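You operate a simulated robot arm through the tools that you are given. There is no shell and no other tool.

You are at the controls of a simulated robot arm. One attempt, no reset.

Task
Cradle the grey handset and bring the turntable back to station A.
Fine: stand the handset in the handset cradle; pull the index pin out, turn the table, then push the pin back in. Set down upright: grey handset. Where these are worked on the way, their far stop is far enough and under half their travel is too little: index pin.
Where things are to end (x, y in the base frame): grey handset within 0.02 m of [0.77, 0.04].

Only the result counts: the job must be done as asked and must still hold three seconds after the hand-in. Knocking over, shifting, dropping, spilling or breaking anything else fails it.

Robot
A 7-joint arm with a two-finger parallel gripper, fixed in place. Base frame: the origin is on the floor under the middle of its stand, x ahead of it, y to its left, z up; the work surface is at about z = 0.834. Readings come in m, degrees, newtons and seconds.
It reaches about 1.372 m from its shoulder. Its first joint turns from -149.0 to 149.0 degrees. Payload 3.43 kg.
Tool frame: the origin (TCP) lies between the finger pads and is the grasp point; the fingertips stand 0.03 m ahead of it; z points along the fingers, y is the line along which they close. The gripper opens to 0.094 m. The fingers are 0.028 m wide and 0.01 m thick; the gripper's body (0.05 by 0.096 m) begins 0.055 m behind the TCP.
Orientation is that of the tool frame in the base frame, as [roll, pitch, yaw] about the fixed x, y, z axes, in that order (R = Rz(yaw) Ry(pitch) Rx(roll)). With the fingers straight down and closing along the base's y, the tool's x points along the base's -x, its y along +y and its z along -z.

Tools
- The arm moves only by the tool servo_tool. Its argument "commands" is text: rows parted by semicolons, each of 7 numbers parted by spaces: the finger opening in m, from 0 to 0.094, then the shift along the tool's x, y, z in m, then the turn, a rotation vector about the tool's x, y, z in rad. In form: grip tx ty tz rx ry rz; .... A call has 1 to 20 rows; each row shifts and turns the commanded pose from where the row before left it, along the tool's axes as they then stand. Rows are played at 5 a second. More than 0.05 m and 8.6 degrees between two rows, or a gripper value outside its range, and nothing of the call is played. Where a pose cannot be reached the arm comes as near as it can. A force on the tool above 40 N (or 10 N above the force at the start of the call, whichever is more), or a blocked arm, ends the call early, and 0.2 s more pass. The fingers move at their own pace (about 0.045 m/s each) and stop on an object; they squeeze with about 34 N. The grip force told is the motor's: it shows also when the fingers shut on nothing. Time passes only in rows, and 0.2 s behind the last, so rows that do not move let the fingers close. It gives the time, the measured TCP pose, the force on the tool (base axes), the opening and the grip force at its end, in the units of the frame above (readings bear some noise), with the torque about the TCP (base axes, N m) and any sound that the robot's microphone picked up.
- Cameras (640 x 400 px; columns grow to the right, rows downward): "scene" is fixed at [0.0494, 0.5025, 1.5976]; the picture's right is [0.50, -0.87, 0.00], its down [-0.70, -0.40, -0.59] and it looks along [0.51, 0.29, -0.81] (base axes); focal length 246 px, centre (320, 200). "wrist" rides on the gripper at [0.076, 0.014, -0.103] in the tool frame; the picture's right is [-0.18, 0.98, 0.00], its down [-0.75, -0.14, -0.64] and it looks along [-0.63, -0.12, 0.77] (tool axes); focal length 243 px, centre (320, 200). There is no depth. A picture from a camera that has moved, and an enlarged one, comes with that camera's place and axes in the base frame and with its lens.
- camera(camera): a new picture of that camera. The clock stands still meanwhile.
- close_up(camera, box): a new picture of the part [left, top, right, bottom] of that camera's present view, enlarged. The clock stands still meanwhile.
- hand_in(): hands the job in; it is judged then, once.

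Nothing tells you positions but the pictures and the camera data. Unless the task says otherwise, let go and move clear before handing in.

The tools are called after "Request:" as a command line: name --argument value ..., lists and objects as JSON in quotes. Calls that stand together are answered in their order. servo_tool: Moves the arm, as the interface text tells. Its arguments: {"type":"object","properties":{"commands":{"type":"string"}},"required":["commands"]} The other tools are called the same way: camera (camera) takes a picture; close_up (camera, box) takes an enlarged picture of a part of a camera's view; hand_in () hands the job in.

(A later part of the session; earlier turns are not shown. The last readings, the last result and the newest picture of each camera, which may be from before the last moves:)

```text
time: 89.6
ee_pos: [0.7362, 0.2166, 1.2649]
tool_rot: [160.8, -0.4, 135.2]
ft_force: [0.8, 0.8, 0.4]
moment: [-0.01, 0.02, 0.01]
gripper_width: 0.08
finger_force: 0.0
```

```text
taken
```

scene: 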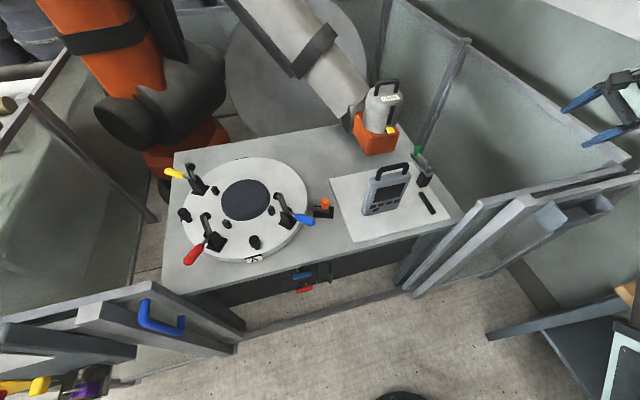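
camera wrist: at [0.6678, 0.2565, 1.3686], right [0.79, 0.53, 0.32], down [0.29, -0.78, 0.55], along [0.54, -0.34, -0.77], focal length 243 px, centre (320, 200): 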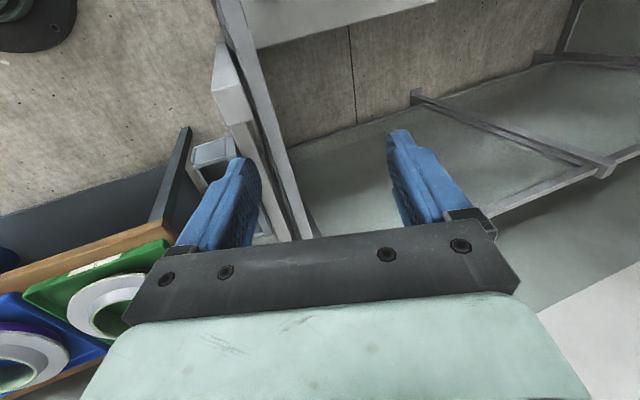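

Now the scene camera sees the cradle fully. I'll zoom in from both cameras to get its geometry.

Request:
close_up --camera "scene" --box '[500, 160, 630, 250]'

Request:
close_up --camera "wrist" --box '[150, 60, 330, 250]'

Request:
close_up --camera "scene" --box '[370, 140, 640, 310]'

```text
4.44 times, centred on (565, 205) of scene
camera zoom: at [0.0494, 0.5025, 1.5976], right [0.5, -0.87, 0.0], down [-0.7, -0.4, -0.59], along [0.51, 0.29, -0.81], focal length 1091 px, centre (-769, 178)
```

zoom: 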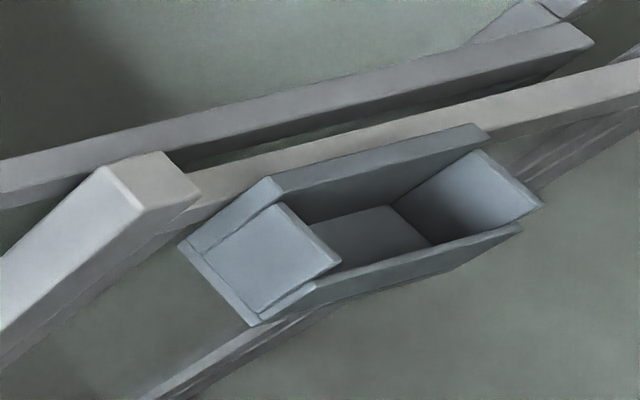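

```text
2.11 times, centred on (240, 155) of wrist
camera zoom: at [0.6678, 0.2565, 1.3686], right [0.79, 0.53, 0.32], down [0.29, -0.78, 0.55], along [0.54, -0.34, -0.77], focal length 511 px, centre (488, 295)
```

zoom: 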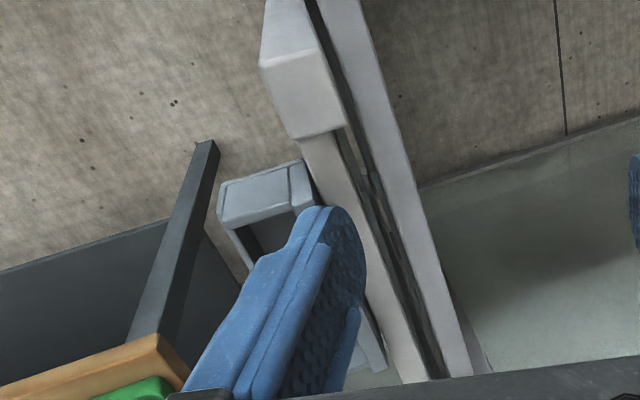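

```text
2.35 times, centred on (505, 225) of scene
camera zoom: at [0.0494, 0.5025, 1.5976], right [0.5, -0.87, 0.0], down [-0.7, -0.4, -0.59], along [0.51, 0.29, -0.81], focal length 578 px, centre (-115, 141)
```

zoom: 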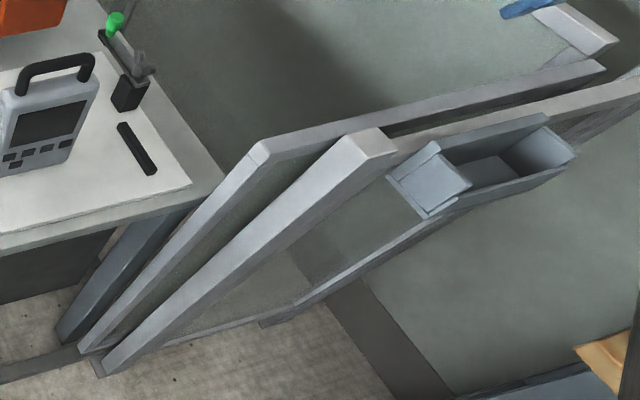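

The fence's top rail is at z≈1.01, and the cradle is a box hung on its robot-facing side near (0.77, 0.04). I'll yaw the camera toward it for an unobstructed view from above.

Request:
servo_tool --commands "0.08 0 0 0 0 -0.0165 0.0472;0.08 0 0 0 0 -0.0329 0.0944;0.08 0 0 0 0 -0.0329 0.0944;0.08 0 0 0 0 -0.0329 0.0944;0.08 0 0 0 0 -0.0329 0.0944;0.08 0 0 0 0 -0.0329 0.0944;0.08 0 0 0 0 -0.0165 0.0472;0.08 0 0 0 0 0 0"

Request:
camera --camera "wrist"

```text
time: 91.4
ee_pos: [0.7344, 0.217, 1.2649]
tool_rot: [161.1, -0.4, 100.6]
ft_force: [0.1, 0.5, -0.8]
moment: [-0.03, -0.02, 0.01]
gripper_width: 0.0798
finger_force: 0.2
```

```text
taken
camera wrist: at [0.7016, 0.2879, 1.3685], right [0.95, -0.01, 0.32], down [-0.2, -0.81, 0.56], along [0.25, -0.59, -0.77], focal length 243 px, centre (320, 200)
```

wrist: 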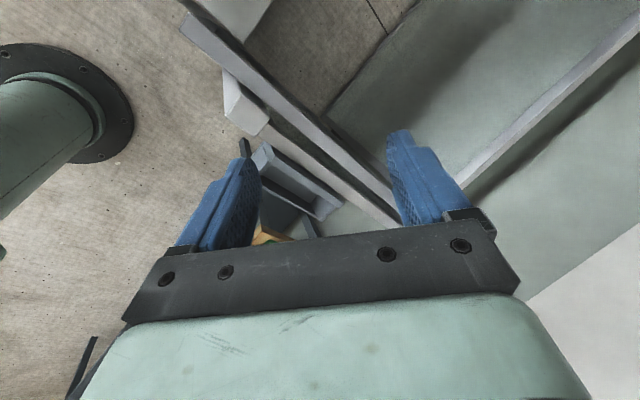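

The cradle is now between the fingers but close to the gripper's edge in the picture. I'll move a bit closer so it rises into clear view.

Request:
servo_tool --commands "0.08 -0.006 0 0 0 0 0;0.08 -0.012 -0.0005 -0.0002 0 0 0;0.08 -0.0155 -0.0006 -0.0002 0 0 0;0.08 -0.0155 -0.0006 -0.0002 0 0 0;0.08 -0.0155 -0.0006 -0.0002 0 0 0;0.08 -0.0155 -0.0006 -0.0002 0 0 0;0.08 -0.012 -0.0005 -0.0002 0 0 0;0.08 -0.006 0 0 0 0 0;0.08 0 0 0 0 0 0"

Request:
camera --camera "wrist"

Request:
close_up --camera "wrist" --box '[230, 60, 400, 240]'

```text
time: 93.4
ee_pos: [0.7497, 0.1205, 1.2641]
tool_rot: [161.1, -0.4, 100.7]
ft_force: [0.8, -0.4, 1.1]
moment: [-0.01, 0.03, 0.01]
gripper_width: 0.0801
finger_force: 0.1
```

```text
taken
camera wrist: at [0.7162, 0.1912, 1.3679], right [0.95, -0.01, 0.32], down [-0.19, -0.81, 0.56], along [0.25, -0.59, -0.77], focal length 243 px, centre (320, 200)
```

wrist: 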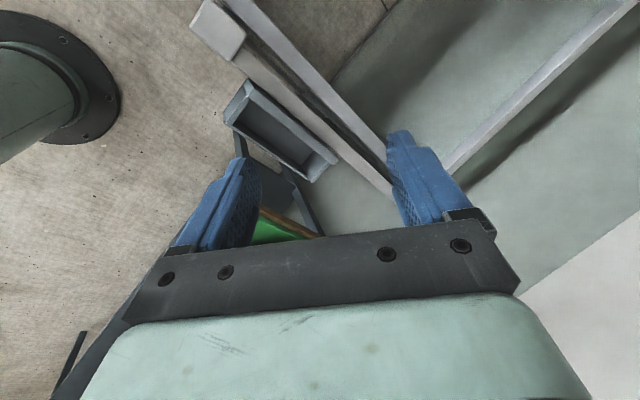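

```text
2.22 times, centred on (315, 150) of wrist
camera zoom: at [0.7162, 0.1912, 1.3679], right [0.95, -0.01, 0.32], down [-0.19, -0.81, 0.56], along [0.25, -0.59, -0.77], focal length 539 px, centre (331, 311)
```

zoom: 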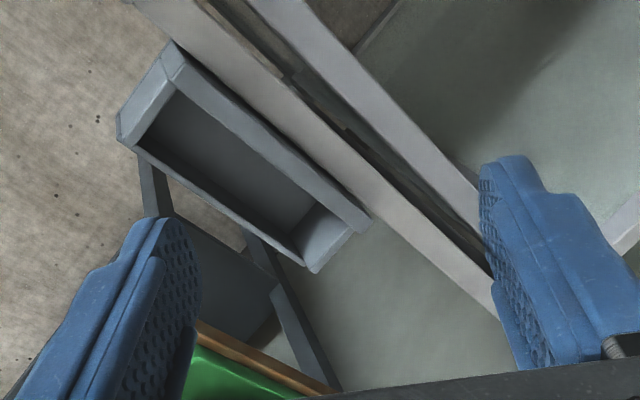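

The cradle mouth is clearly visible now. I'll zoom in further to measure its corners.

Request:
close_up --camera "wrist" --box '[215, 70, 345, 190]'

Request:
close_up --camera "scene" --box '[520, 175, 620, 240]'

```text
3.33 times, centred on (280, 130) of wrist
camera zoom: at [0.7162, 0.1912, 1.3679], right [0.95, -0.01, 0.32], down [-0.19, -0.81, 0.56], along [0.25, -0.59, -0.77], focal length 809 px, centre (453, 433)
```

zoom: 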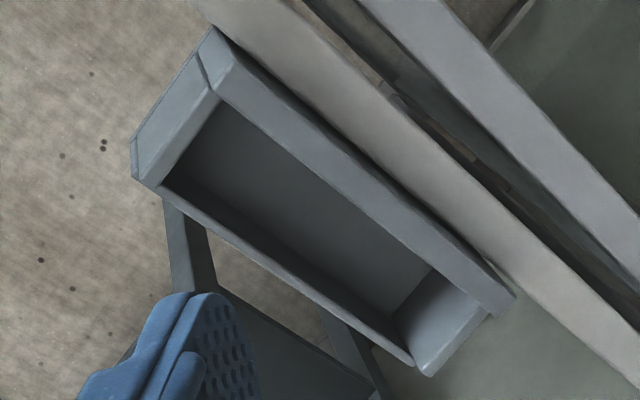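

```text
6.15 times, centred on (570, 208) of scene
camera zoom: at [0.0494, 0.5025, 1.5976], right [0.5, -0.87, 0.0], down [-0.7, -0.4, -0.59], along [0.51, 0.29, -0.81], focal length 1511 px, centre (-1218, 154)
```

zoom: 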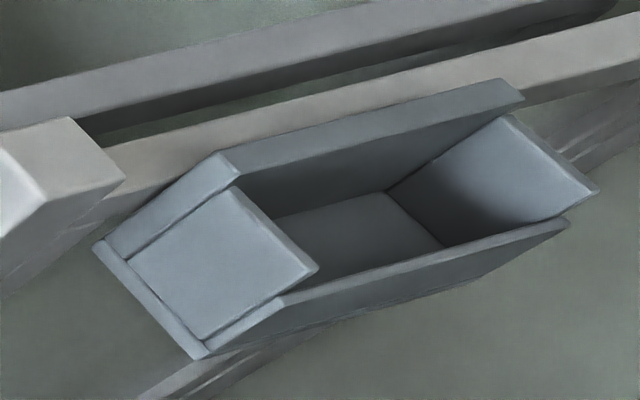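

The cradle's inner mouth measures roughly 0.15 × 0.046 m about (0.775, 0.04), with its long axis near -45°, rim at z≈1.02 and floor at z≈0.955. Now I'll measure the handset's handle and body in the scene view.

Request:
close_up --camera "scene" --box '[350, 150, 430, 220]'

Request:
close_up --camera "scene" --box '[365, 155, 420, 190]'

```text
5.71 times, centred on (390, 185) of scene
camera zoom: at [0.0494, 0.5025, 1.5976], right [0.5, -0.87, 0.0], down [-0.7, -0.4, -0.59], along [0.51, 0.29, -0.81], focal length 1403 px, centre (-80, 286)
```

zoom: 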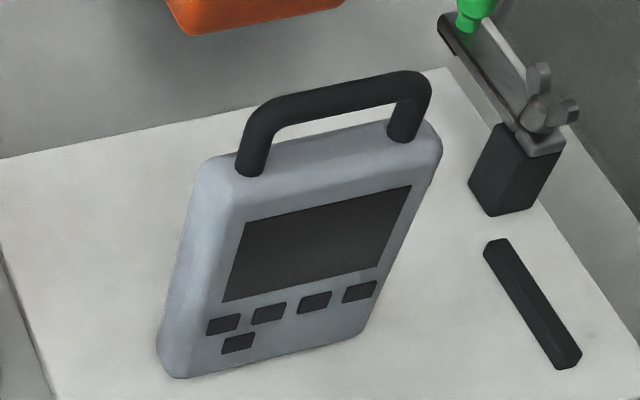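

```text
11.43 times, centred on (392, 172) of scene
camera zoom: at [0.0494, 0.5025, 1.5976], right [0.5, -0.87, 0.0], down [-0.7, -0.4, -0.59], along [0.51, 0.29, -0.81], focal length 2806 px, centre (-509, 514)
```

zoom: 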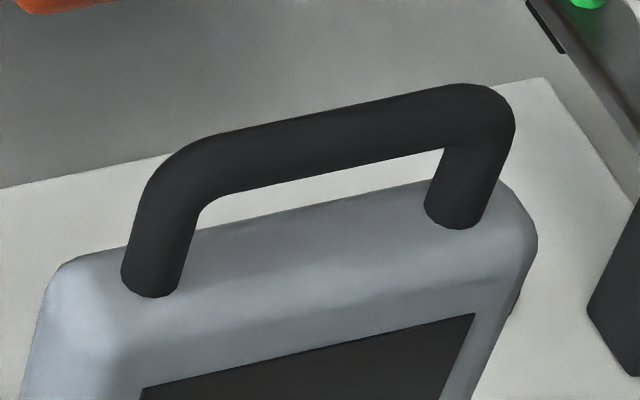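

The handle bar's middle is at about (0.601, 0.565, 1.062) with direction about -43.5°, and it clears the body top by about 42 mm. Next I'll test, empty-handed, that the arm can stand over the cradle with the carrying orientation.

Request:
servo_tool --commands "0.08 0 0 0 0 0.0162 -0.0473;0.08 0 0 0 0 0.0324 -0.0946;0.08 0 0 0 0 0.0324 -0.0946;0.08 0 0 0 0 0.0324 -0.0946;0.08 0 0 0 0 0.0324 -0.0946;0.08 0 0 0 0 0.0324 -0.0946;0.08 0 0 0 0 0.0214 -0.0624;0.08 -0.005 -0.0025 -0.0016 0 0 0;0.08 -0.01 -0.0054 -0.0034 0 0 0;0.08 -0.0139 -0.0076 -0.0047 0 0 0;0.08 -0.0139 -0.0076 -0.0047 0 0 0;0.08 -0.0139 -0.0076 -0.0047 0 0 0;0.08 -0.009 -0.005 -0.0031 0 0 0;0.08 -0.0048 -0.0025 -0.0015 0 0 0;0.08 0 0 0 0 0 0"

Request:
camera --camera "wrist"

Request:
camera --camera "scene"

```text
time: 96.6
ee_pos: [0.7718, 0.0369, 1.2734]
tool_rot: [160.9, -0.4, 136.0]
ft_force: [0.5, 0.1, -0.7]
moment: [0.01, 0.04, -0.01]
gripper_width: 0.0802
finger_force: 0.0
```

```text
taken
camera wrist: at [0.7026, 0.0767, 1.3767], right [0.78, 0.54, 0.32], down [0.31, -0.77, 0.56], along [0.55, -0.33, -0.77], focal length 243 px, centre (320, 200)
```

wrist: 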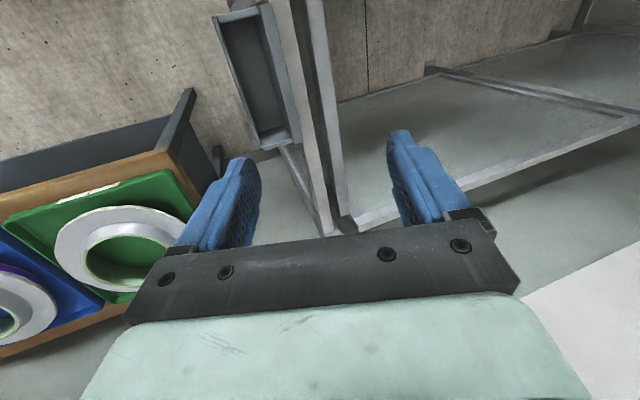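

```text
taken
```

scene: 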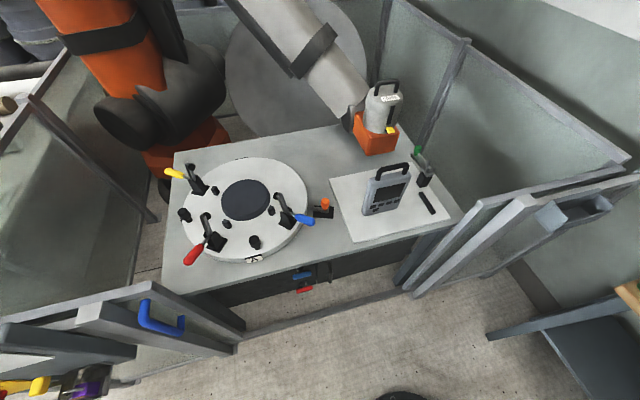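

The carrying pose over the cradle is reachable. I'll measure the cradle precisely from here.

Request:
close_up --camera "wrist" --box '[190, 0, 350, 160]'

```text
2.50 times, centred on (270, 80) of wrist
camera zoom: at [0.7026, 0.0767, 1.3767], right [0.78, 0.54, 0.32], down [0.31, -0.77, 0.56], along [0.55, -0.33, -0.77], focal length 606 px, centre (445, 500)
```

zoom: 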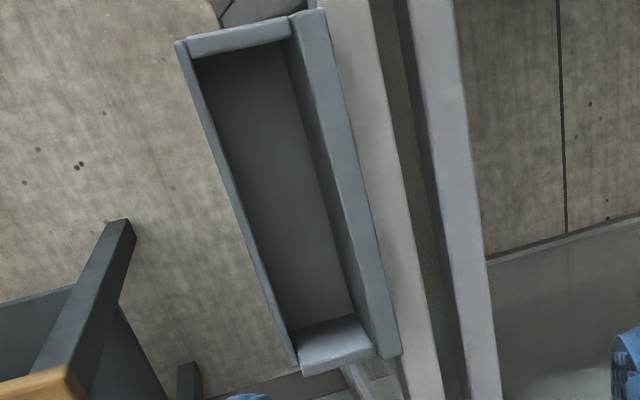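

The cradle's inner mouth centre line passes through (0.770, 0.040) at -44.8°, with its floor at z≈0.954. Now I'll retrace the path back to the handset.

Request:
servo_tool --commands "0.06 0.005 0.003 0.0014 0 0 0;0.06 0.0095 0.006 0.0026 0 0 0;0.06 0.0137 0.0087 0.0038 0 0 0;0.06 0.0137 0.0087 0.0038 0 0 0;0.06 0.0137 0.0087 0.0038 0 0 0;0.06 0.0137 0.0087 0.0038 0 0 0;0.06 0.0137 0.0087 0.0038 0 0 0;0.06 0.0137 0.0087 0.0038 0 0 0;0.06 0.0137 0.0087 0.0038 0 0 0;0.06 0.0137 0.0087 0.0038 0 0 0;0.06 0.0137 0.0087 0.0038 0 0 0;0.06 0.0123 0.008 0.0034 0 0 0"

Request:
servo_tool --commands "0.06 0.007 0.003 0.0016 0 0 0;0.06 0.011 0.0045 0.0024 0 0 0;0.06 0.0148 0.0063 0.0034 0 0 0;0.06 0.0148 0.0063 0.0034 0 0 0;0.06 0.0148 0.0063 0.0034 0 0 0;0.06 0.0148 0.0063 0.0034 0 0 0;0.06 0.0148 0.0063 0.0034 0 0 0;0.06 0.0148 0.0063 0.0034 0 0 0;0.06 0.0148 0.0063 0.0034 0 0 0;0.06 0.0148 0.0063 0.0034 0 0 0;0.06 0.0148 0.0063 0.0034 0 0 0;0.06 0.0148 0.0063 0.0034 0 0 0;0.06 0.0148 0.0063 0.0034 0 0 0;0.06 0.008 0.0034 0.002 0 0 0;0.06 0.004 0.0017 0.001 0 0 0;0.06 0 0 0 0 0 0"

```text
time: 99.2
ee_pos: [0.734, 0.2177, 1.2684]
tool_rot: [160.9, -0.2, 136.1]
ft_force: [-0.1, 1.0, -0.5]
moment: [-0.01, 0.01, 0.0]
gripper_width: 0.06
finger_force: 0.0
```

```text
time: 102.6
ee_pos: [0.6593, 0.4192, 1.2541]
tool_rot: [160.9, -0.4, 135.9]
ft_force: [0.2, 1.0, 0.3]
moment: [0.03, -0.01, 0.02]
gripper_width: 0.0597
finger_force: 0.1
```

I'll now move to the pre-grasp point, about 10 cm back from the handle bar along the tilted approach.

Request:
servo_tool --commands "0.06 0.005 0 0.003 0 0.002 -0.006;0.06 0.009 -0.0002 0.0065 0 0.002 -0.006;0.06 0.013 -0.0002 0.0093 0 0 0;0.06 0.013 -0.0002 0.0093 0 0 0;0.06 0.013 -0.0002 0.0093 0 0 0;0.06 0.013 -0.0002 0.0093 0 0 0;0.06 0.013 -0.0002 0.0093 0 0 0;0.06 0.013 -0.0002 0.0093 0 0 0;0.06 0.013 -0.0002 0.0093 0 0 0;0.06 0.013 -0.0002 0.0093 0 0 0;0.06 0.013 -0.0002 0.0093 0 0 0;0.06 0.0078 -0.0003 0.0056 0 0 0;0.06 0.004 0 0.0032 0 0 0;0.06 0 0 0 0 0 0"

Request:
camera --camera "wrist"

Request:
close_up --camera "wrist" --box '[230, 40, 410, 240]'

```text
time: 105.6
ee_pos: [0.5765, 0.5388, 1.1586]
tool_rot: [160.8, -0.2, 136.7]
ft_force: [-0.1, -1.1, -0.5]
moment: [0.0, -0.02, 0.0]
gripper_width: 0.0599
finger_force: 0.1
```

```text
taken
camera wrist: at [0.5072, 0.5769, 1.2599], right [0.77, 0.55, 0.32], down [0.32, -0.77, 0.56], along [0.55, -0.33, -0.77], focal length 243 px, centre (320, 200)
```

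wrist: 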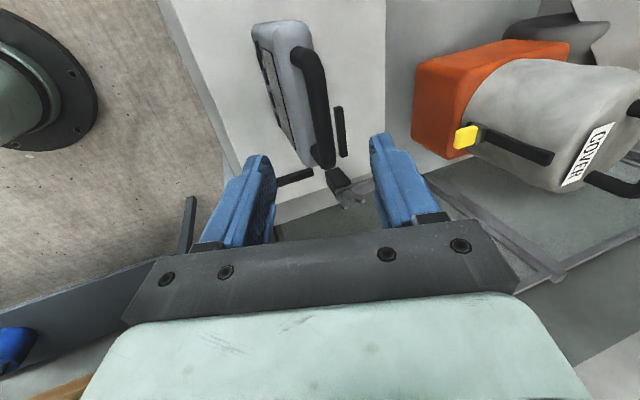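

```text
2.00 times, centred on (320, 140) of wrist
camera zoom: at [0.5072, 0.5769, 1.2599], right [0.77, 0.55, 0.32], down [0.32, -0.77, 0.56], along [0.55, -0.33, -0.77], focal length 485 px, centre (320, 320)
```

zoom: 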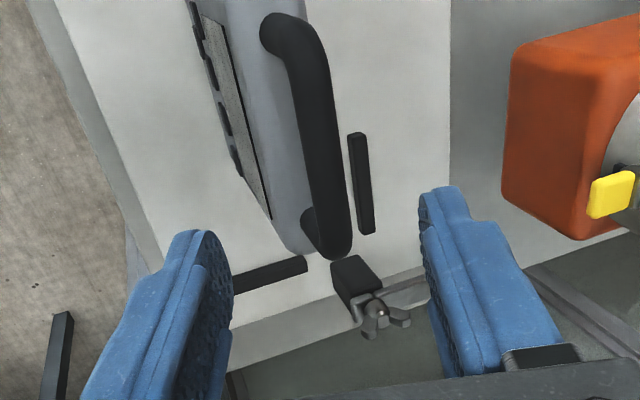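

The bar is parallel to tool x and only 2 mm off-centre. I'll approach along the tool axis to just short of the bar.

Request:
servo_tool --commands "0.06 -0.001 0.001 0.006 0 0 0;0.06 -0.001 0.001 0.012 0 0 0;0.06 -0.001 0.0004 0.016 0 0 0;0.06 0 0 0.016 0 0 0;0.06 0 0 0.016 0 0 0;0.06 0 0 0.014 0 0 0;0.06 0 0 0.009 0 0 0;0.06 0 0 0.005 0 0 0;0.06 0 0 0 0 0 0"

Request:
camera --camera "wrist"

Request:
close_up --camera "scene" --box '[340, 110, 460, 230]'

```text
time: 107.6
ee_pos: [0.6015, 0.5619, 1.0683]
tool_rot: [161.0, -0.2, 136.6]
ft_force: [0.4, -0.3, 0.6]
moment: [-0.02, 0.06, 0.04]
gripper_width: 0.0601
finger_force: 0.0
```

```text
taken
camera wrist: at [0.532, 0.5998, 1.1721], right [0.77, 0.55, 0.32], down [0.31, -0.77, 0.56], along [0.55, -0.33, -0.77], focal length 243 px, centre (320, 200)
```

wrist: 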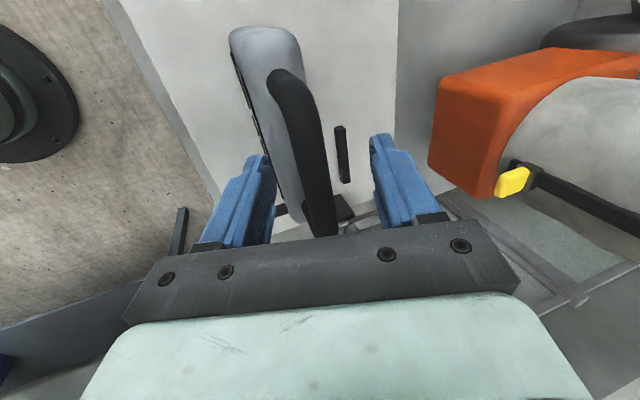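

```text
3.33 times, centred on (400, 170) of scene
camera zoom: at [0.0494, 0.5025, 1.5976], right [0.5, -0.87, 0.0], down [-0.7, -0.4, -0.59], along [0.51, 0.29, -0.81], focal length 818 px, centre (53, 300)
```

zoom: 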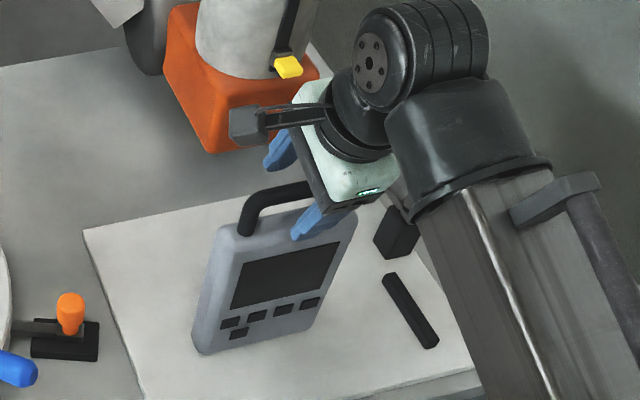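

The bar is centred between the fingers with no contact. I'll close slowly on it.

Request:
servo_tool --commands "0.05 0 0 0 0 0 0;0.04 0 0 0 0 0 0;0.03 0 0 0 0 0 0;0.024 0 0 0 0 0 0;0.018 0 0 0 0 0 0;0.012 0 0 0 0 0 0;0.006 0 0 0 0 0 0;0.003 0 0 0 0 0 0;0.003 0 0 0 0 0 0"

Request:
camera --camera "wrist"

Request:
close_up --camera "scene" --box '[340, 110, 460, 230]'

```text
time: 109.6
ee_pos: [0.6013, 0.5614, 1.0695]
tool_rot: [160.9, -0.3, 136.6]
ft_force: [1.2, -1.2, 2.6]
moment: [0.17, 0.1, 0.02]
gripper_width: 0.018
finger_force: 34.4
```

```text
taken
camera wrist: at [0.5321, 0.5997, 1.1723], right [0.77, 0.55, 0.32], down [0.31, -0.77, 0.56], along [0.55, -0.33, -0.77], focal length 243 px, centre (320, 200)
```

wrist: 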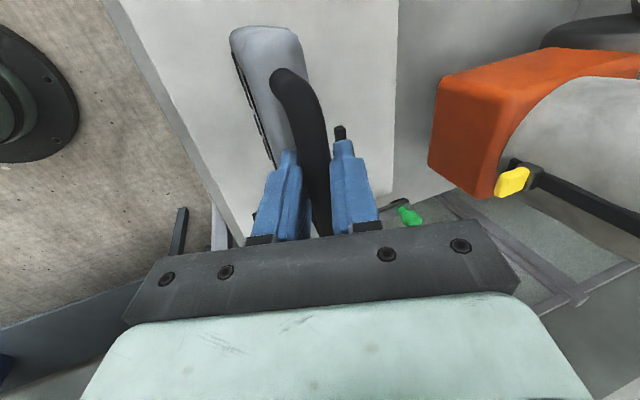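

```text
3.33 times, centred on (400, 170) of scene
camera zoom: at [0.0494, 0.5025, 1.5976], right [0.5, -0.87, 0.0], down [-0.7, -0.4, -0.59], along [0.51, 0.29, -0.81], focal length 818 px, centre (53, 300)
```

zoom: 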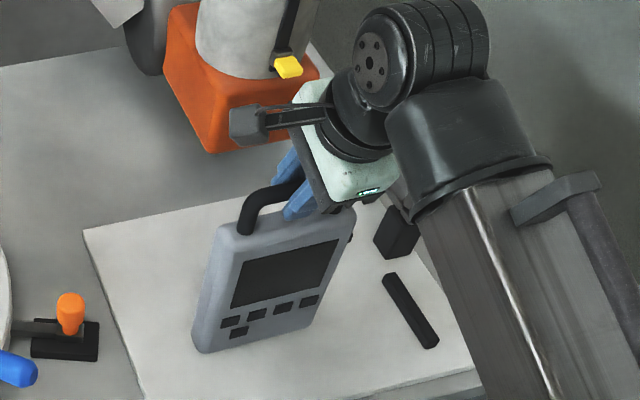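

The bar is held at 18 mm with the handset still upright. I'll lift gently and check how it hangs.

Request:
servo_tool --commands "0.003 0 0.001 -0.0028 0 0 0;0.003 0 0.0016 -0.0047 0 0 0;0.003 0 0.0026 -0.0076 0 0 0;0.003 0 0.0033 -0.0095 0 0 0;0.003 0 0.0033 -0.0095 0 0 0;0.003 0 0.0016 -0.0047 0 0 0;0.003 0 0 0 0 0 0"

Request:
camera --camera "wrist"

Request:
close_up --camera "scene" --box '[340, 110, 460, 230]'

```text
time: 111.2
ee_pos: [0.6017, 0.562, 1.1108]
tool_rot: [160.9, -0.3, 136.9]
ft_force: [0.5, -0.6, -6.0]
moment: [-0.01, 0.02, 0.0]
gripper_width: 0.0175
finger_force: 33.6
```

```text
taken
camera wrist: at [0.5328, 0.5995, 1.2133], right [0.77, 0.55, 0.32], down [0.32, -0.77, 0.56], along [0.55, -0.33, -0.77], focal length 243 px, centre (320, 200)
```

wrist: 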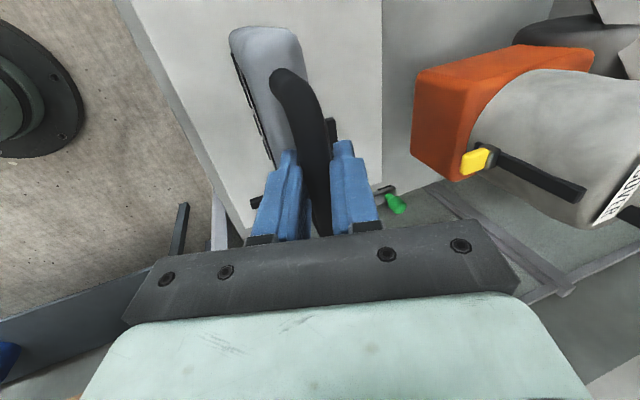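

```text
3.33 times, centred on (400, 170) of scene
camera zoom: at [0.0494, 0.5025, 1.5976], right [0.5, -0.87, 0.0], down [-0.7, -0.4, -0.59], along [0.51, 0.29, -0.81], focal length 818 px, centre (53, 300)
```

zoom: 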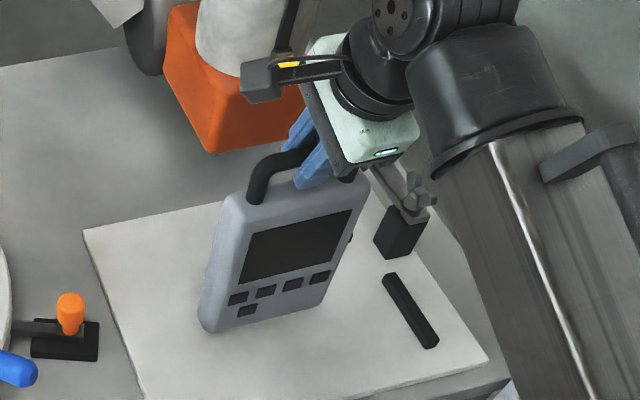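

The handset is off the mat and hanging steadily, weighing about 6 N. I'll continue lifting to z≈1.28.

Request:
servo_tool --commands "0.003 0 0.0016 -0.0047 0 0 0;0.003 0 0.0028 -0.008 0 0 0;0.003 0 0.0042 -0.0123 0 0 0;0.003 0 0.0042 -0.0123 0 0 0;0.003 0 0.0042 -0.0123 0 0 0;0.003 0 0.0042 -0.0123 0 0 0;0.003 0 0.0042 -0.0123 0 0 0;0.003 0 0.0042 -0.0123 0 0 0;0.003 0 0.0042 -0.0123 0 0 0;0.003 0 0.0042 -0.0123 0 0 0;0.003 0 0.0042 -0.0123 0 0 0;0.003 0 0.0042 -0.0123 0 0 0;0.003 0 0.0042 -0.0123 0 0 0;0.003 0 0.0028 -0.008 0 0 0;0.003 0 0.0016 -0.0047 0 0 0;0.003 0 0 0 0 0 0"

Request:
camera --camera "scene"

Request:
camera --camera "wrist"

```text
time: 114.6
ee_pos: [0.602, 0.5616, 1.2796]
tool_rot: [160.9, -0.3, 136.7]
ft_force: [-0.9, -0.2, -5.9]
moment: [-0.01, -0.01, -0.02]
gripper_width: 0.0174
finger_force: 33.5
```

```text
taken
```

scene: 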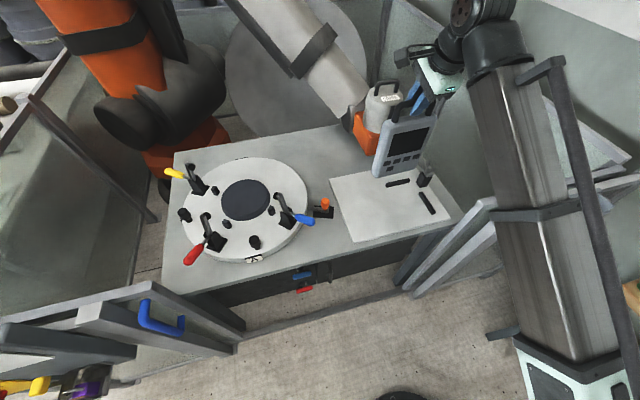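

```text
taken
camera wrist: at [0.5326, 0.5988, 1.383], right [0.77, 0.55, 0.32], down [0.32, -0.77, 0.56], along [0.55, -0.33, -0.77], focal length 243 px, centre (320, 200)
```

wrist: 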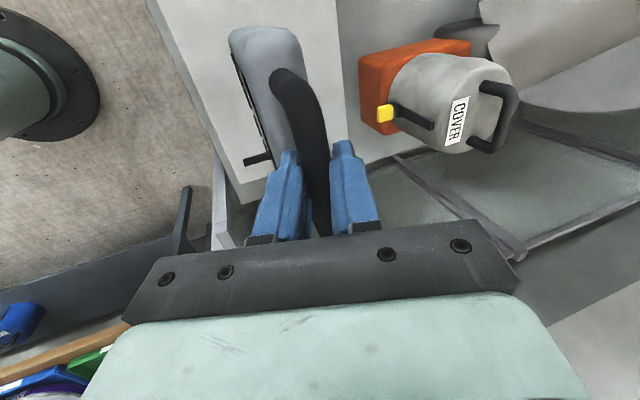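

The handset is secure and its bottom is at about z≈1.05, above the fence rail. I'll carry it along the tested path towards the cradle.

Request:
servo_tool --commands "0.003 -0.004 -0.0018 -0.0006 0 0 0;0.003 -0.009 -0.004 -0.0014 0 0 0;0.003 -0.0139 -0.0061 -0.0021 0 0 0;0.003 -0.0139 -0.0061 -0.0021 0 0 0;0.003 -0.0139 -0.0061 -0.0021 0 0 0;0.003 -0.0139 -0.0061 -0.0021 0 0 0;0.003 -0.0139 -0.0061 -0.0021 0 0 0;0.003 -0.0139 -0.0061 -0.0021 0 0 0;0.003 -0.0139 -0.0061 -0.0021 0 0 0;0.003 -0.0139 -0.0061 -0.0021 0 0 0;0.003 -0.009 -0.004 -0.0014 0 0 0;0.003 -0.0062 -0.0028 -0.0009 0 0 0;0.003 0 0 0 0 0 0"

Request:
servo_tool --commands "0.003 -0.004 -0.0019 -0.0006 0 0 0;0.003 -0.009 -0.0042 -0.0015 0 0 0;0.003 -0.0138 -0.0064 -0.0022 0 0 0;0.003 -0.0138 -0.0064 -0.0022 0 0 0;0.003 -0.0138 -0.0064 -0.0022 0 0 0;0.003 -0.0138 -0.0064 -0.0022 0 0 0;0.003 -0.0138 -0.0064 -0.0022 0 0 0;0.003 -0.0138 -0.0064 -0.0022 0 0 0;0.003 -0.0138 -0.0064 -0.0022 0 0 0;0.003 -0.0138 -0.0064 -0.0022 0 0 0;0.003 -0.0138 -0.0064 -0.0022 0 0 0;0.003 -0.0138 -0.0064 -0.0022 0 0 0;0.003 -0.0138 -0.0064 -0.0022 0 0 0;0.003 -0.009 -0.0042 -0.0015 0 0 0;0.003 -0.0062 -0.0029 -0.001 0 0 0;0.003 0 0 0 0 0 0"

Request:
camera --camera "wrist"

Request:
camera --camera "scene"

```text
time: 117.4
ee_pos: [0.6589, 0.4179, 1.279]
tool_rot: [160.9, -0.3, 136.8]
ft_force: [-0.5, 0.2, -5.5]
moment: [-0.01, -0.01, -0.01]
gripper_width: 0.0171
finger_force: 33.6
```

```text
time: 120.8
ee_pos: [0.7278, 0.2299, 1.2765]
tool_rot: [160.9, -0.3, 136.7]
ft_force: [0.0, 0.3, -7.1]
moment: [0.02, 0.01, -0.03]
gripper_width: 0.0171
finger_force: 33.4
```

```text
taken
camera wrist: at [0.6597, 0.2685, 1.3799], right [0.77, 0.55, 0.32], down [0.32, -0.77, 0.56], along [0.55, -0.33, -0.77], focal length 243 px, centre (320, 200)
```

wrist: 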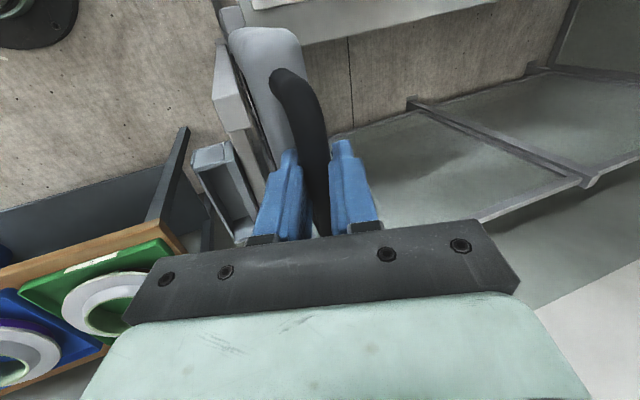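

```text
taken
```

scene: 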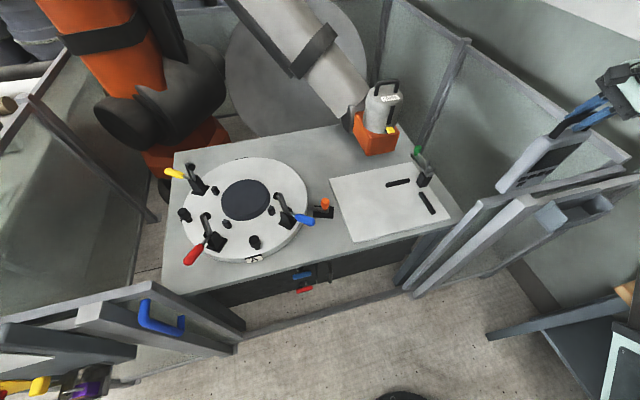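

The carry is going well and the handset hangs upright. I'll move to directly above the cradle and trim the yaw by -1.5°.

Request:
servo_tool --commands "0.003 -0.004 -0.0026 -0.0009 0 0 0;0.003 -0.008 -0.0052 -0.0018 0 0 0;0.003 -0.0126 -0.0081 -0.0028 0 0 0;0.003 -0.0126 -0.0081 -0.0028 0 0 0;0.003 -0.0126 -0.0081 -0.0028 0 0 0;0.003 -0.0126 -0.0081 -0.0028 0 0 0;0.003 -0.0126 -0.0081 -0.0028 0 0 0;0.003 -0.0126 -0.0081 -0.0028 0 0 0;0.003 -0.0126 -0.0081 -0.0028 0 0 0;0.003 -0.0126 -0.0081 -0.0028 0 0 0;0.003 -0.0126 -0.0081 -0.0028 0 0 0;0.003 -0.0126 -0.0081 -0.0028 0 0 0;0.003 -0.0126 -0.0081 -0.0028 0 -0.003 0.008;0.003 -0.008 -0.0052 -0.0018 0 -0.003 0.008;0.003 -0.0047 -0.0036 -0.0013 0 -0.0026 0.0088;0.003 0 0 0 0 0 0"

Request:
camera --camera "wrist"

Request:
camera --camera "scene"

```text
time: 124.2
ee_pos: [0.771, 0.0363, 1.277]
tool_rot: [160.9, -0.3, 135.2]
ft_force: [0.0, 0.7, -5.7]
moment: [-0.01, 0.0, 0.04]
gripper_width: 0.0157
finger_force: 34.2
```

```text
taken
camera wrist: at [0.7031, 0.076, 1.3798], right [0.79, 0.53, 0.32], down [0.29, -0.78, 0.56], along [0.54, -0.34, -0.77], focal length 243 px, centre (320, 200)
```

wrist: 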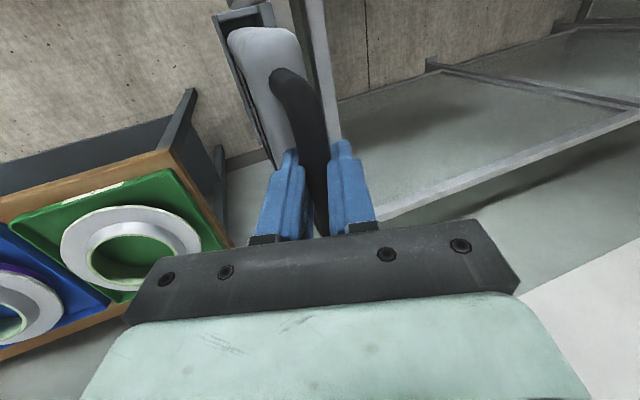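

```text
taken
```

scene: 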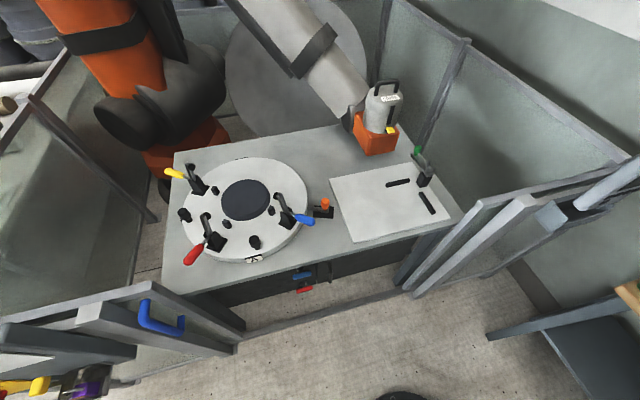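

The handset hangs over the cradle. I'll zoom in to check alignment before lowering.

Request:
close_up --camera "wrist" --box '[190, 0, 370, 240]'

Request:
close_up --camera "scene" --box '[500, 130, 640, 250]'

```text
1.67 times, centred on (280, 120) of wrist
camera zoom: at [0.7031, 0.076, 1.3798], right [0.79, 0.53, 0.32], down [0.29, -0.78, 0.56], along [0.54, -0.34, -0.77], focal length 404 px, centre (387, 333)
```

zoom: 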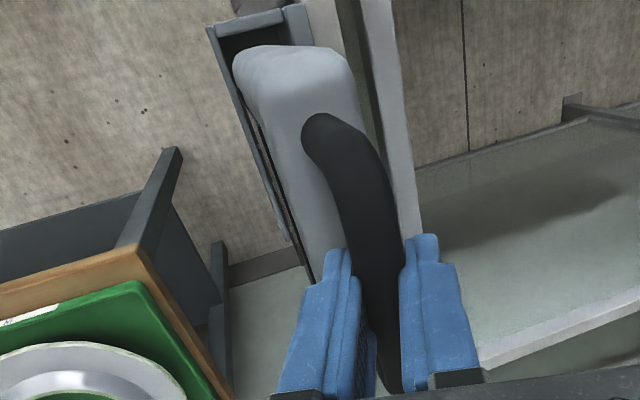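

```text
3.33 times, centred on (570, 190) of scene
camera zoom: at [0.0494, 0.5025, 1.5976], right [0.5, -0.87, 0.0], down [-0.7, -0.4, -0.59], along [0.51, 0.29, -0.81], focal length 818 px, centre (-513, 233)
```

zoom: 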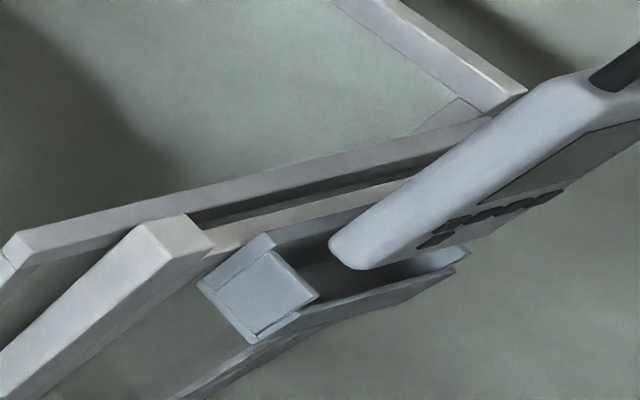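

Scene and wrist views differ by a few millimetres on the lateral offset, so I'll zoom closer in the scene view to resolve that before inserting.

Request:
close_up --camera "scene" --box '[540, 180, 620, 235]'

Request:
close_up --camera "wrist" --box '[200, 0, 340, 120]'

```text
7.27 times, centred on (580, 208) of scene
camera zoom: at [0.0494, 0.5025, 1.5976], right [0.5, -0.87, 0.0], down [-0.7, -0.4, -0.59], along [0.51, 0.29, -0.81], focal length 1786 px, centre (-1571, 146)
```

zoom: 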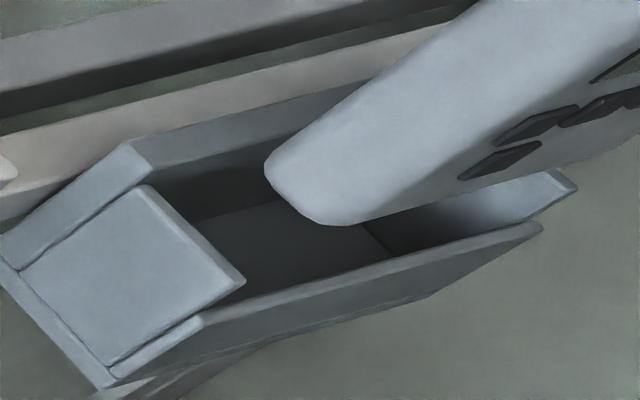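

```text
3.33 times, centred on (270, 60) of wrist
camera zoom: at [0.7031, 0.076, 1.3798], right [0.79, 0.53, 0.32], down [0.29, -0.78, 0.56], along [0.54, -0.34, -0.77], focal length 809 px, centre (487, 667)
```

zoom: 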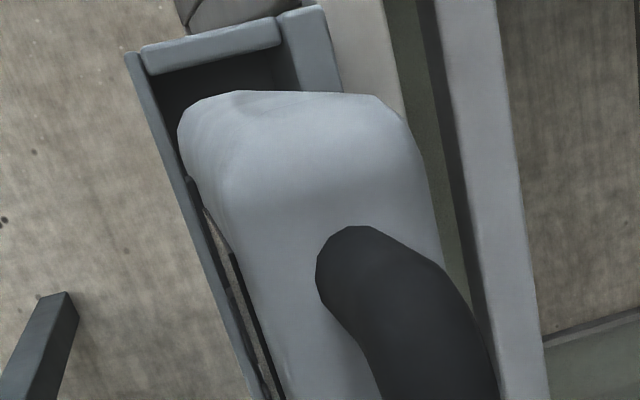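

The two views disagree about lateral centring by several millimetres. Lowering until the bottom is just above the rim will make the comparison direct, so I'll descend 17 mm and look again.

Request:
servo_tool --commands "0.003 0 -0.001 0.0028 0 0 0;0.003 0 -0.0016 0.0047 0 0 0;0.003 0 -0.0016 0.0047 0 0 0;0.003 0 -0.0013 0.0038 0 0 0;0.003 0 0 0 0 0 0"

Request:
close_up --camera "scene" --box '[540, 180, 620, 235]'

Request:
close_up --camera "wrist" --box '[200, 0, 340, 120]'

```text
time: 125.4
ee_pos: [0.7708, 0.0367, 1.2597]
tool_rot: [160.9, -0.3, 135.1]
ft_force: [0.3, -0.2, -6.2]
moment: [0.01, 0.02, -0.01]
gripper_width: 0.0154
finger_force: 34.5
```

```text
7.27 times, centred on (580, 208) of scene
camera zoom: at [0.0494, 0.5025, 1.5976], right [0.5, -0.87, 0.0], down [-0.7, -0.4, -0.59], along [0.51, 0.29, -0.81], focal length 1786 px, centre (-1571, 146)
```

zoom: 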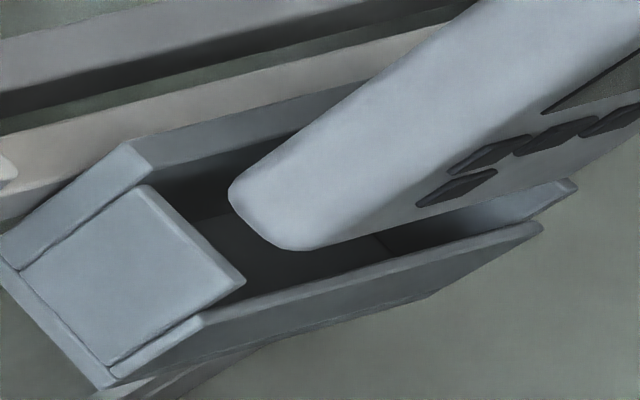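

```text
3.33 times, centred on (270, 60) of wrist
camera zoom: at [0.703, 0.0758, 1.3628], right [0.79, 0.53, 0.32], down [0.29, -0.78, 0.56], along [0.54, -0.34, -0.77], focal length 809 px, centre (487, 667)
```

zoom: 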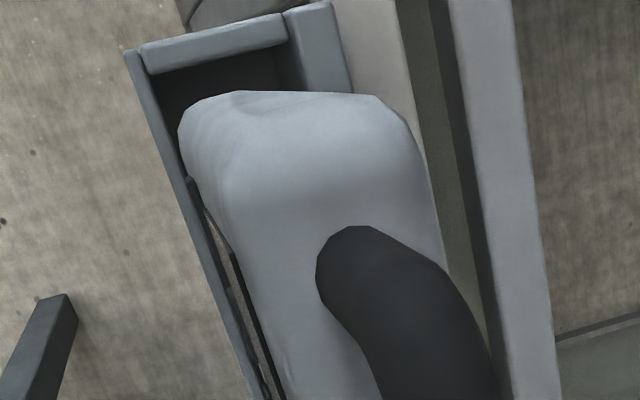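

From here the front gap looks to be about 5–7 mm, roughly centred. I'll lower slowly into the mouth, watching the force.

Request:
servo_tool --commands "0.003 0 -0.001 0.0028 0 0 0;0.003 0 -0.0013 0.0038 0 0 0;0.003 0 -0.0013 0.0038 0 0 0;0.003 0 -0.0013 0.0038 0 0 0;0.003 0 -0.0013 0.0038 0 0 0;0.003 0 -0.0013 0.0038 0 0 0;0.003 0 0 0 0 0 0"

Request:
close_up --camera "scene" --box '[540, 180, 620, 235]'

Request:
camera --camera "wrist"

```text
time: 127.0
ee_pos: [0.7706, 0.0373, 1.2362]
tool_rot: [160.9, -0.3, 135.2]
ft_force: [0.2, -0.3, -5.1]
moment: [0.01, 0.05, 0.02]
gripper_width: 0.0155
finger_force: 33.9
```

```text
7.27 times, centred on (580, 208) of scene
camera zoom: at [0.0494, 0.5025, 1.5976], right [0.5, -0.87, 0.0], down [-0.7, -0.4, -0.59], along [0.51, 0.29, -0.81], focal length 1786 px, centre (-1571, 146)
```

zoom: 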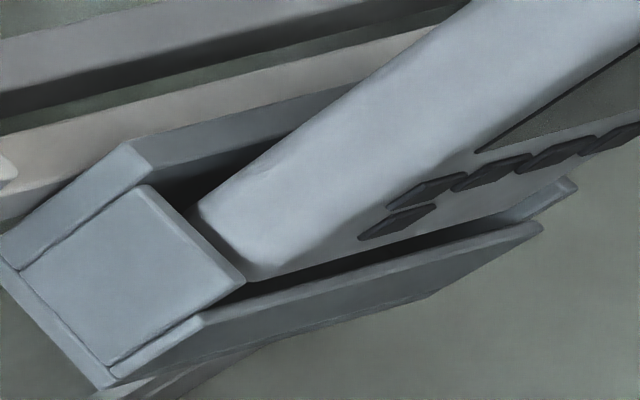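

```text
taken
camera wrist: at [0.703, 0.0767, 1.3396], right [0.79, 0.53, 0.32], down [0.29, -0.78, 0.56], along [0.54, -0.34, -0.77], focal length 243 px, centre (320, 200)
```

wrist: 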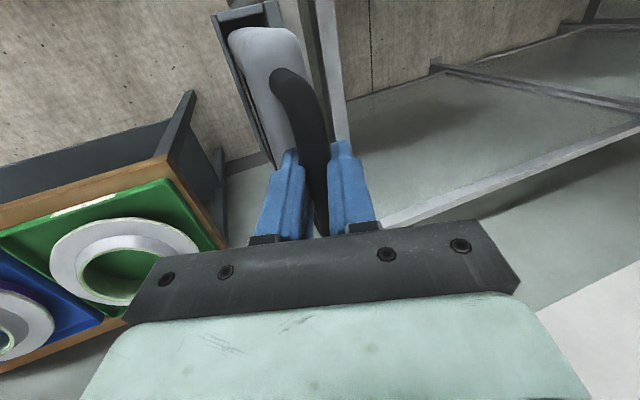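

The handset's bottom has entered the mouth with no contact force and gaps on both sides. I'll continue lowering.

Request:
servo_tool --commands "0.003 0 -0.001 0.0028 0 0 0;0.003 0 -0.0013 0.0038 0 0 0;0.003 0 -0.0013 0.0038 0 0 0;0.003 0 -0.0013 0.0038 0 0 0;0.003 0 -0.0013 0.0038 0 0 0;0.003 0 -0.0013 0.0038 0 0 0;0.003 0 -0.0013 0.0038 0 0 0;0.003 0 -0.0013 0.0038 0 0 0;0.003 0 0 0 0 0 0"

Request:
close_up --camera "scene" --box '[520, 150, 640, 245]'

```text
time: 129.0
ee_pos: [0.7717, 0.037, 1.2061]
tool_rot: [160.9, -0.2, 135.2]
ft_force: [0.2, -0.3, -6.1]
moment: [0.06, 0.02, 0.03]
gripper_width: 0.0154
finger_force: 34.2
```

```text
4.21 times, centred on (580, 198) of scene
camera zoom: at [0.0494, 0.5025, 1.5976], right [0.5, -0.87, 0.0], down [-0.7, -0.4, -0.59], along [0.51, 0.29, -0.81], focal length 1034 px, centre (-775, 210)
```

zoom: 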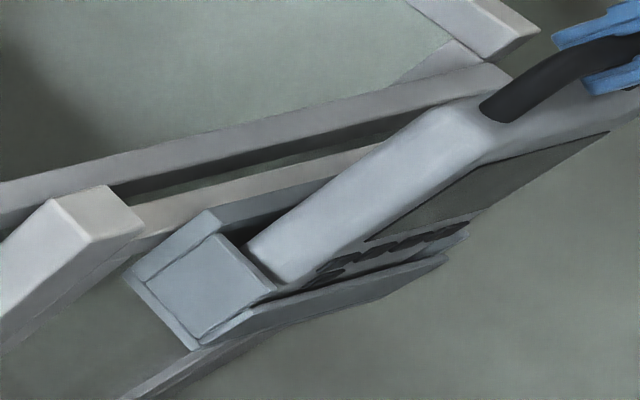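

It's sliding in freely. I'll lower in finer steps until it touches the cradle floor.

Request:
servo_tool --commands "0.003 0 -0.001 0.0028 0 0 0;0.003 0 -0.001 0.0028 0 0 0;0.003 0 -0.001 0.0028 0 0 0;0.003 0 -0.001 0.0028 0 0 0;0.003 0 -0.001 0.0028 0 0 0;0.003 0 -0.001 0.0028 0 0 0;0.003 0 0 0 0 0 0"

```text
time: 130.4
ee_pos: [0.7724, 0.037, 1.193]
tool_rot: [160.5, -0.2, 135.2]
ft_force: [-2.4, 0.6, 11.2]
moment: [0.1, 0.32, -0.17]
gripper_width: 0.0154
finger_force: 33.8
stopped in row 7: the force on the tool passed its limit at 45 N (the readings are from after the stop); the commanded pose is now the measured one
```

The handset has met firm resistance at TCP z≈1.193, close to the expected floor height. I'll check visually whether it is seated.

Request:
close_up --camera "scene" --box '[520, 150, 640, 245]'

Request:
camera --camera "wrist"

Request:
close_up --camera "wrist" --box '[190, 0, 370, 240]'

```text
4.21 times, centred on (580, 198) of scene
camera zoom: at [0.0494, 0.5025, 1.5976], right [0.5, -0.87, 0.0], down [-0.7, -0.4, -0.59], along [0.51, 0.29, -0.81], focal length 1034 px, centre (-775, 210)
```

zoom: 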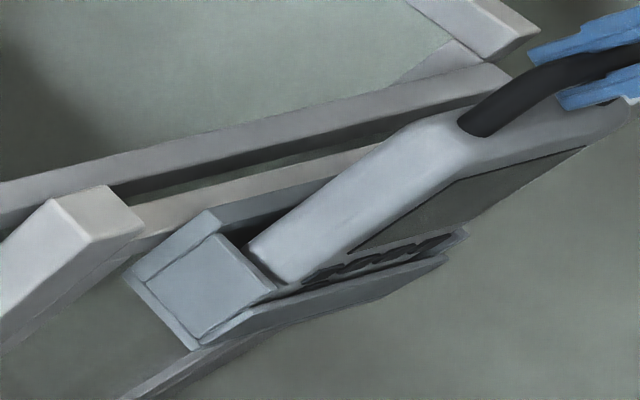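

```text
taken
camera wrist: at [0.704, 0.0764, 1.2953], right [0.78, 0.53, 0.33], down [0.29, -0.78, 0.56], along [0.55, -0.34, -0.76], focal length 243 px, centre (320, 200)
```

wrist: 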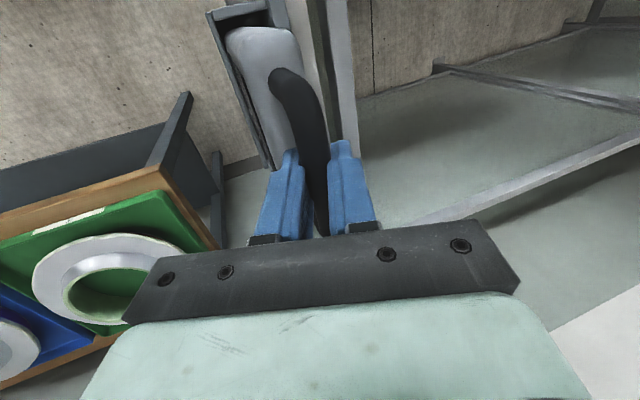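

```text
1.67 times, centred on (280, 120) of wrist
camera zoom: at [0.704, 0.0764, 1.2953], right [0.78, 0.53, 0.33], down [0.29, -0.78, 0.56], along [0.55, -0.34, -0.76], focal length 404 px, centre (387, 333)
```

zoom: 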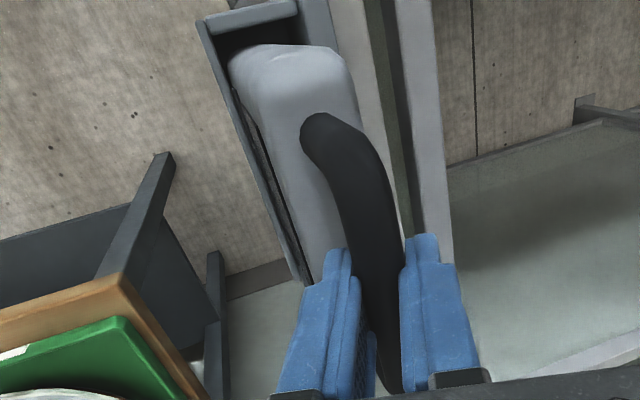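

The handset is about 5 cm inside the cradle and resting on its floor, at about (0.774, 0.039). I'll relieve the pressure slightly and then open the fingers slowly.

Request:
servo_tool --commands "0.003 0 0.0004 -0.0012 0 0 0;0.003 0 0 0 0 0 0"

Request:
servo_tool --commands "0.018 0 0 0 0 0 0;0.022 0 0 0 0 0 0;0.028 0 0 0 0 0 0;0.036 0 0 0 0 0 0;0.046 0 0 0 0 0 0;0.05 0 0 0 0 0 0;0.05 0 0 0 0 0 0"

Request:
close_up --camera "scene" --box '[520, 150, 640, 245]'

Request:
camera --camera "wrist"

```text
time: 131.0
ee_pos: [0.7724, 0.0371, 1.1934]
tool_rot: [160.5, -0.2, 135.2]
ft_force: [-0.4, 1.4, -0.7]
moment: [0.16, -0.01, 0.03]
gripper_width: 0.0158
finger_force: 34.5
```

```text
time: 132.6
ee_pos: [0.7731, 0.0369, 1.1923]
tool_rot: [160.5, -0.3, 135.1]
ft_force: [-0.2, -0.4, -0.3]
moment: [0.01, 0.0, -0.02]
gripper_width: 0.05
finger_force: 0.0
```

```text
4.21 times, centred on (580, 198) of scene
camera zoom: at [0.0494, 0.5025, 1.5976], right [0.5, -0.87, 0.0], down [-0.7, -0.4, -0.59], along [0.51, 0.29, -0.81], focal length 1034 px, centre (-775, 210)
```

zoom: 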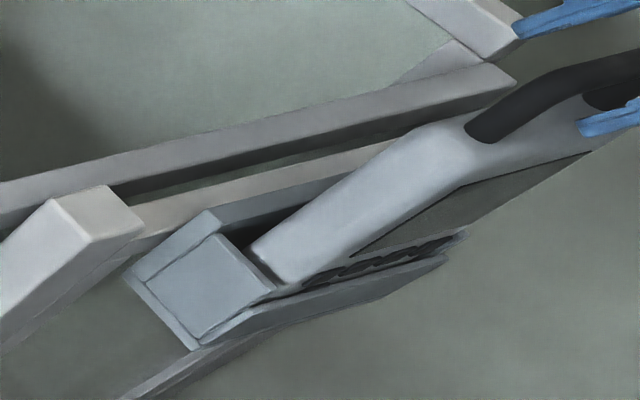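

```text
taken
camera wrist: at [0.7043, 0.0761, 1.2957], right [0.78, 0.53, 0.33], down [0.29, -0.78, 0.56], along [0.55, -0.34, -0.76], focal length 243 px, centre (320, 200)
```

wrist: 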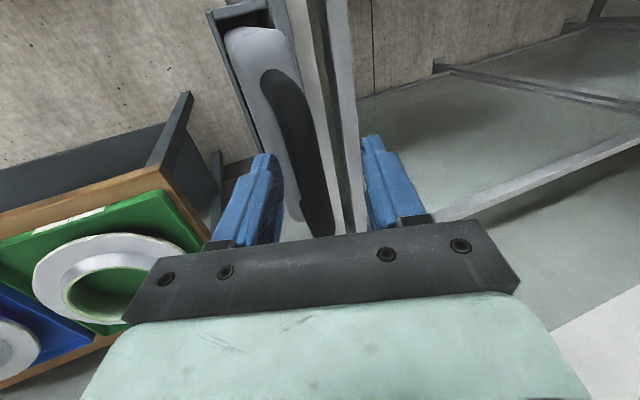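

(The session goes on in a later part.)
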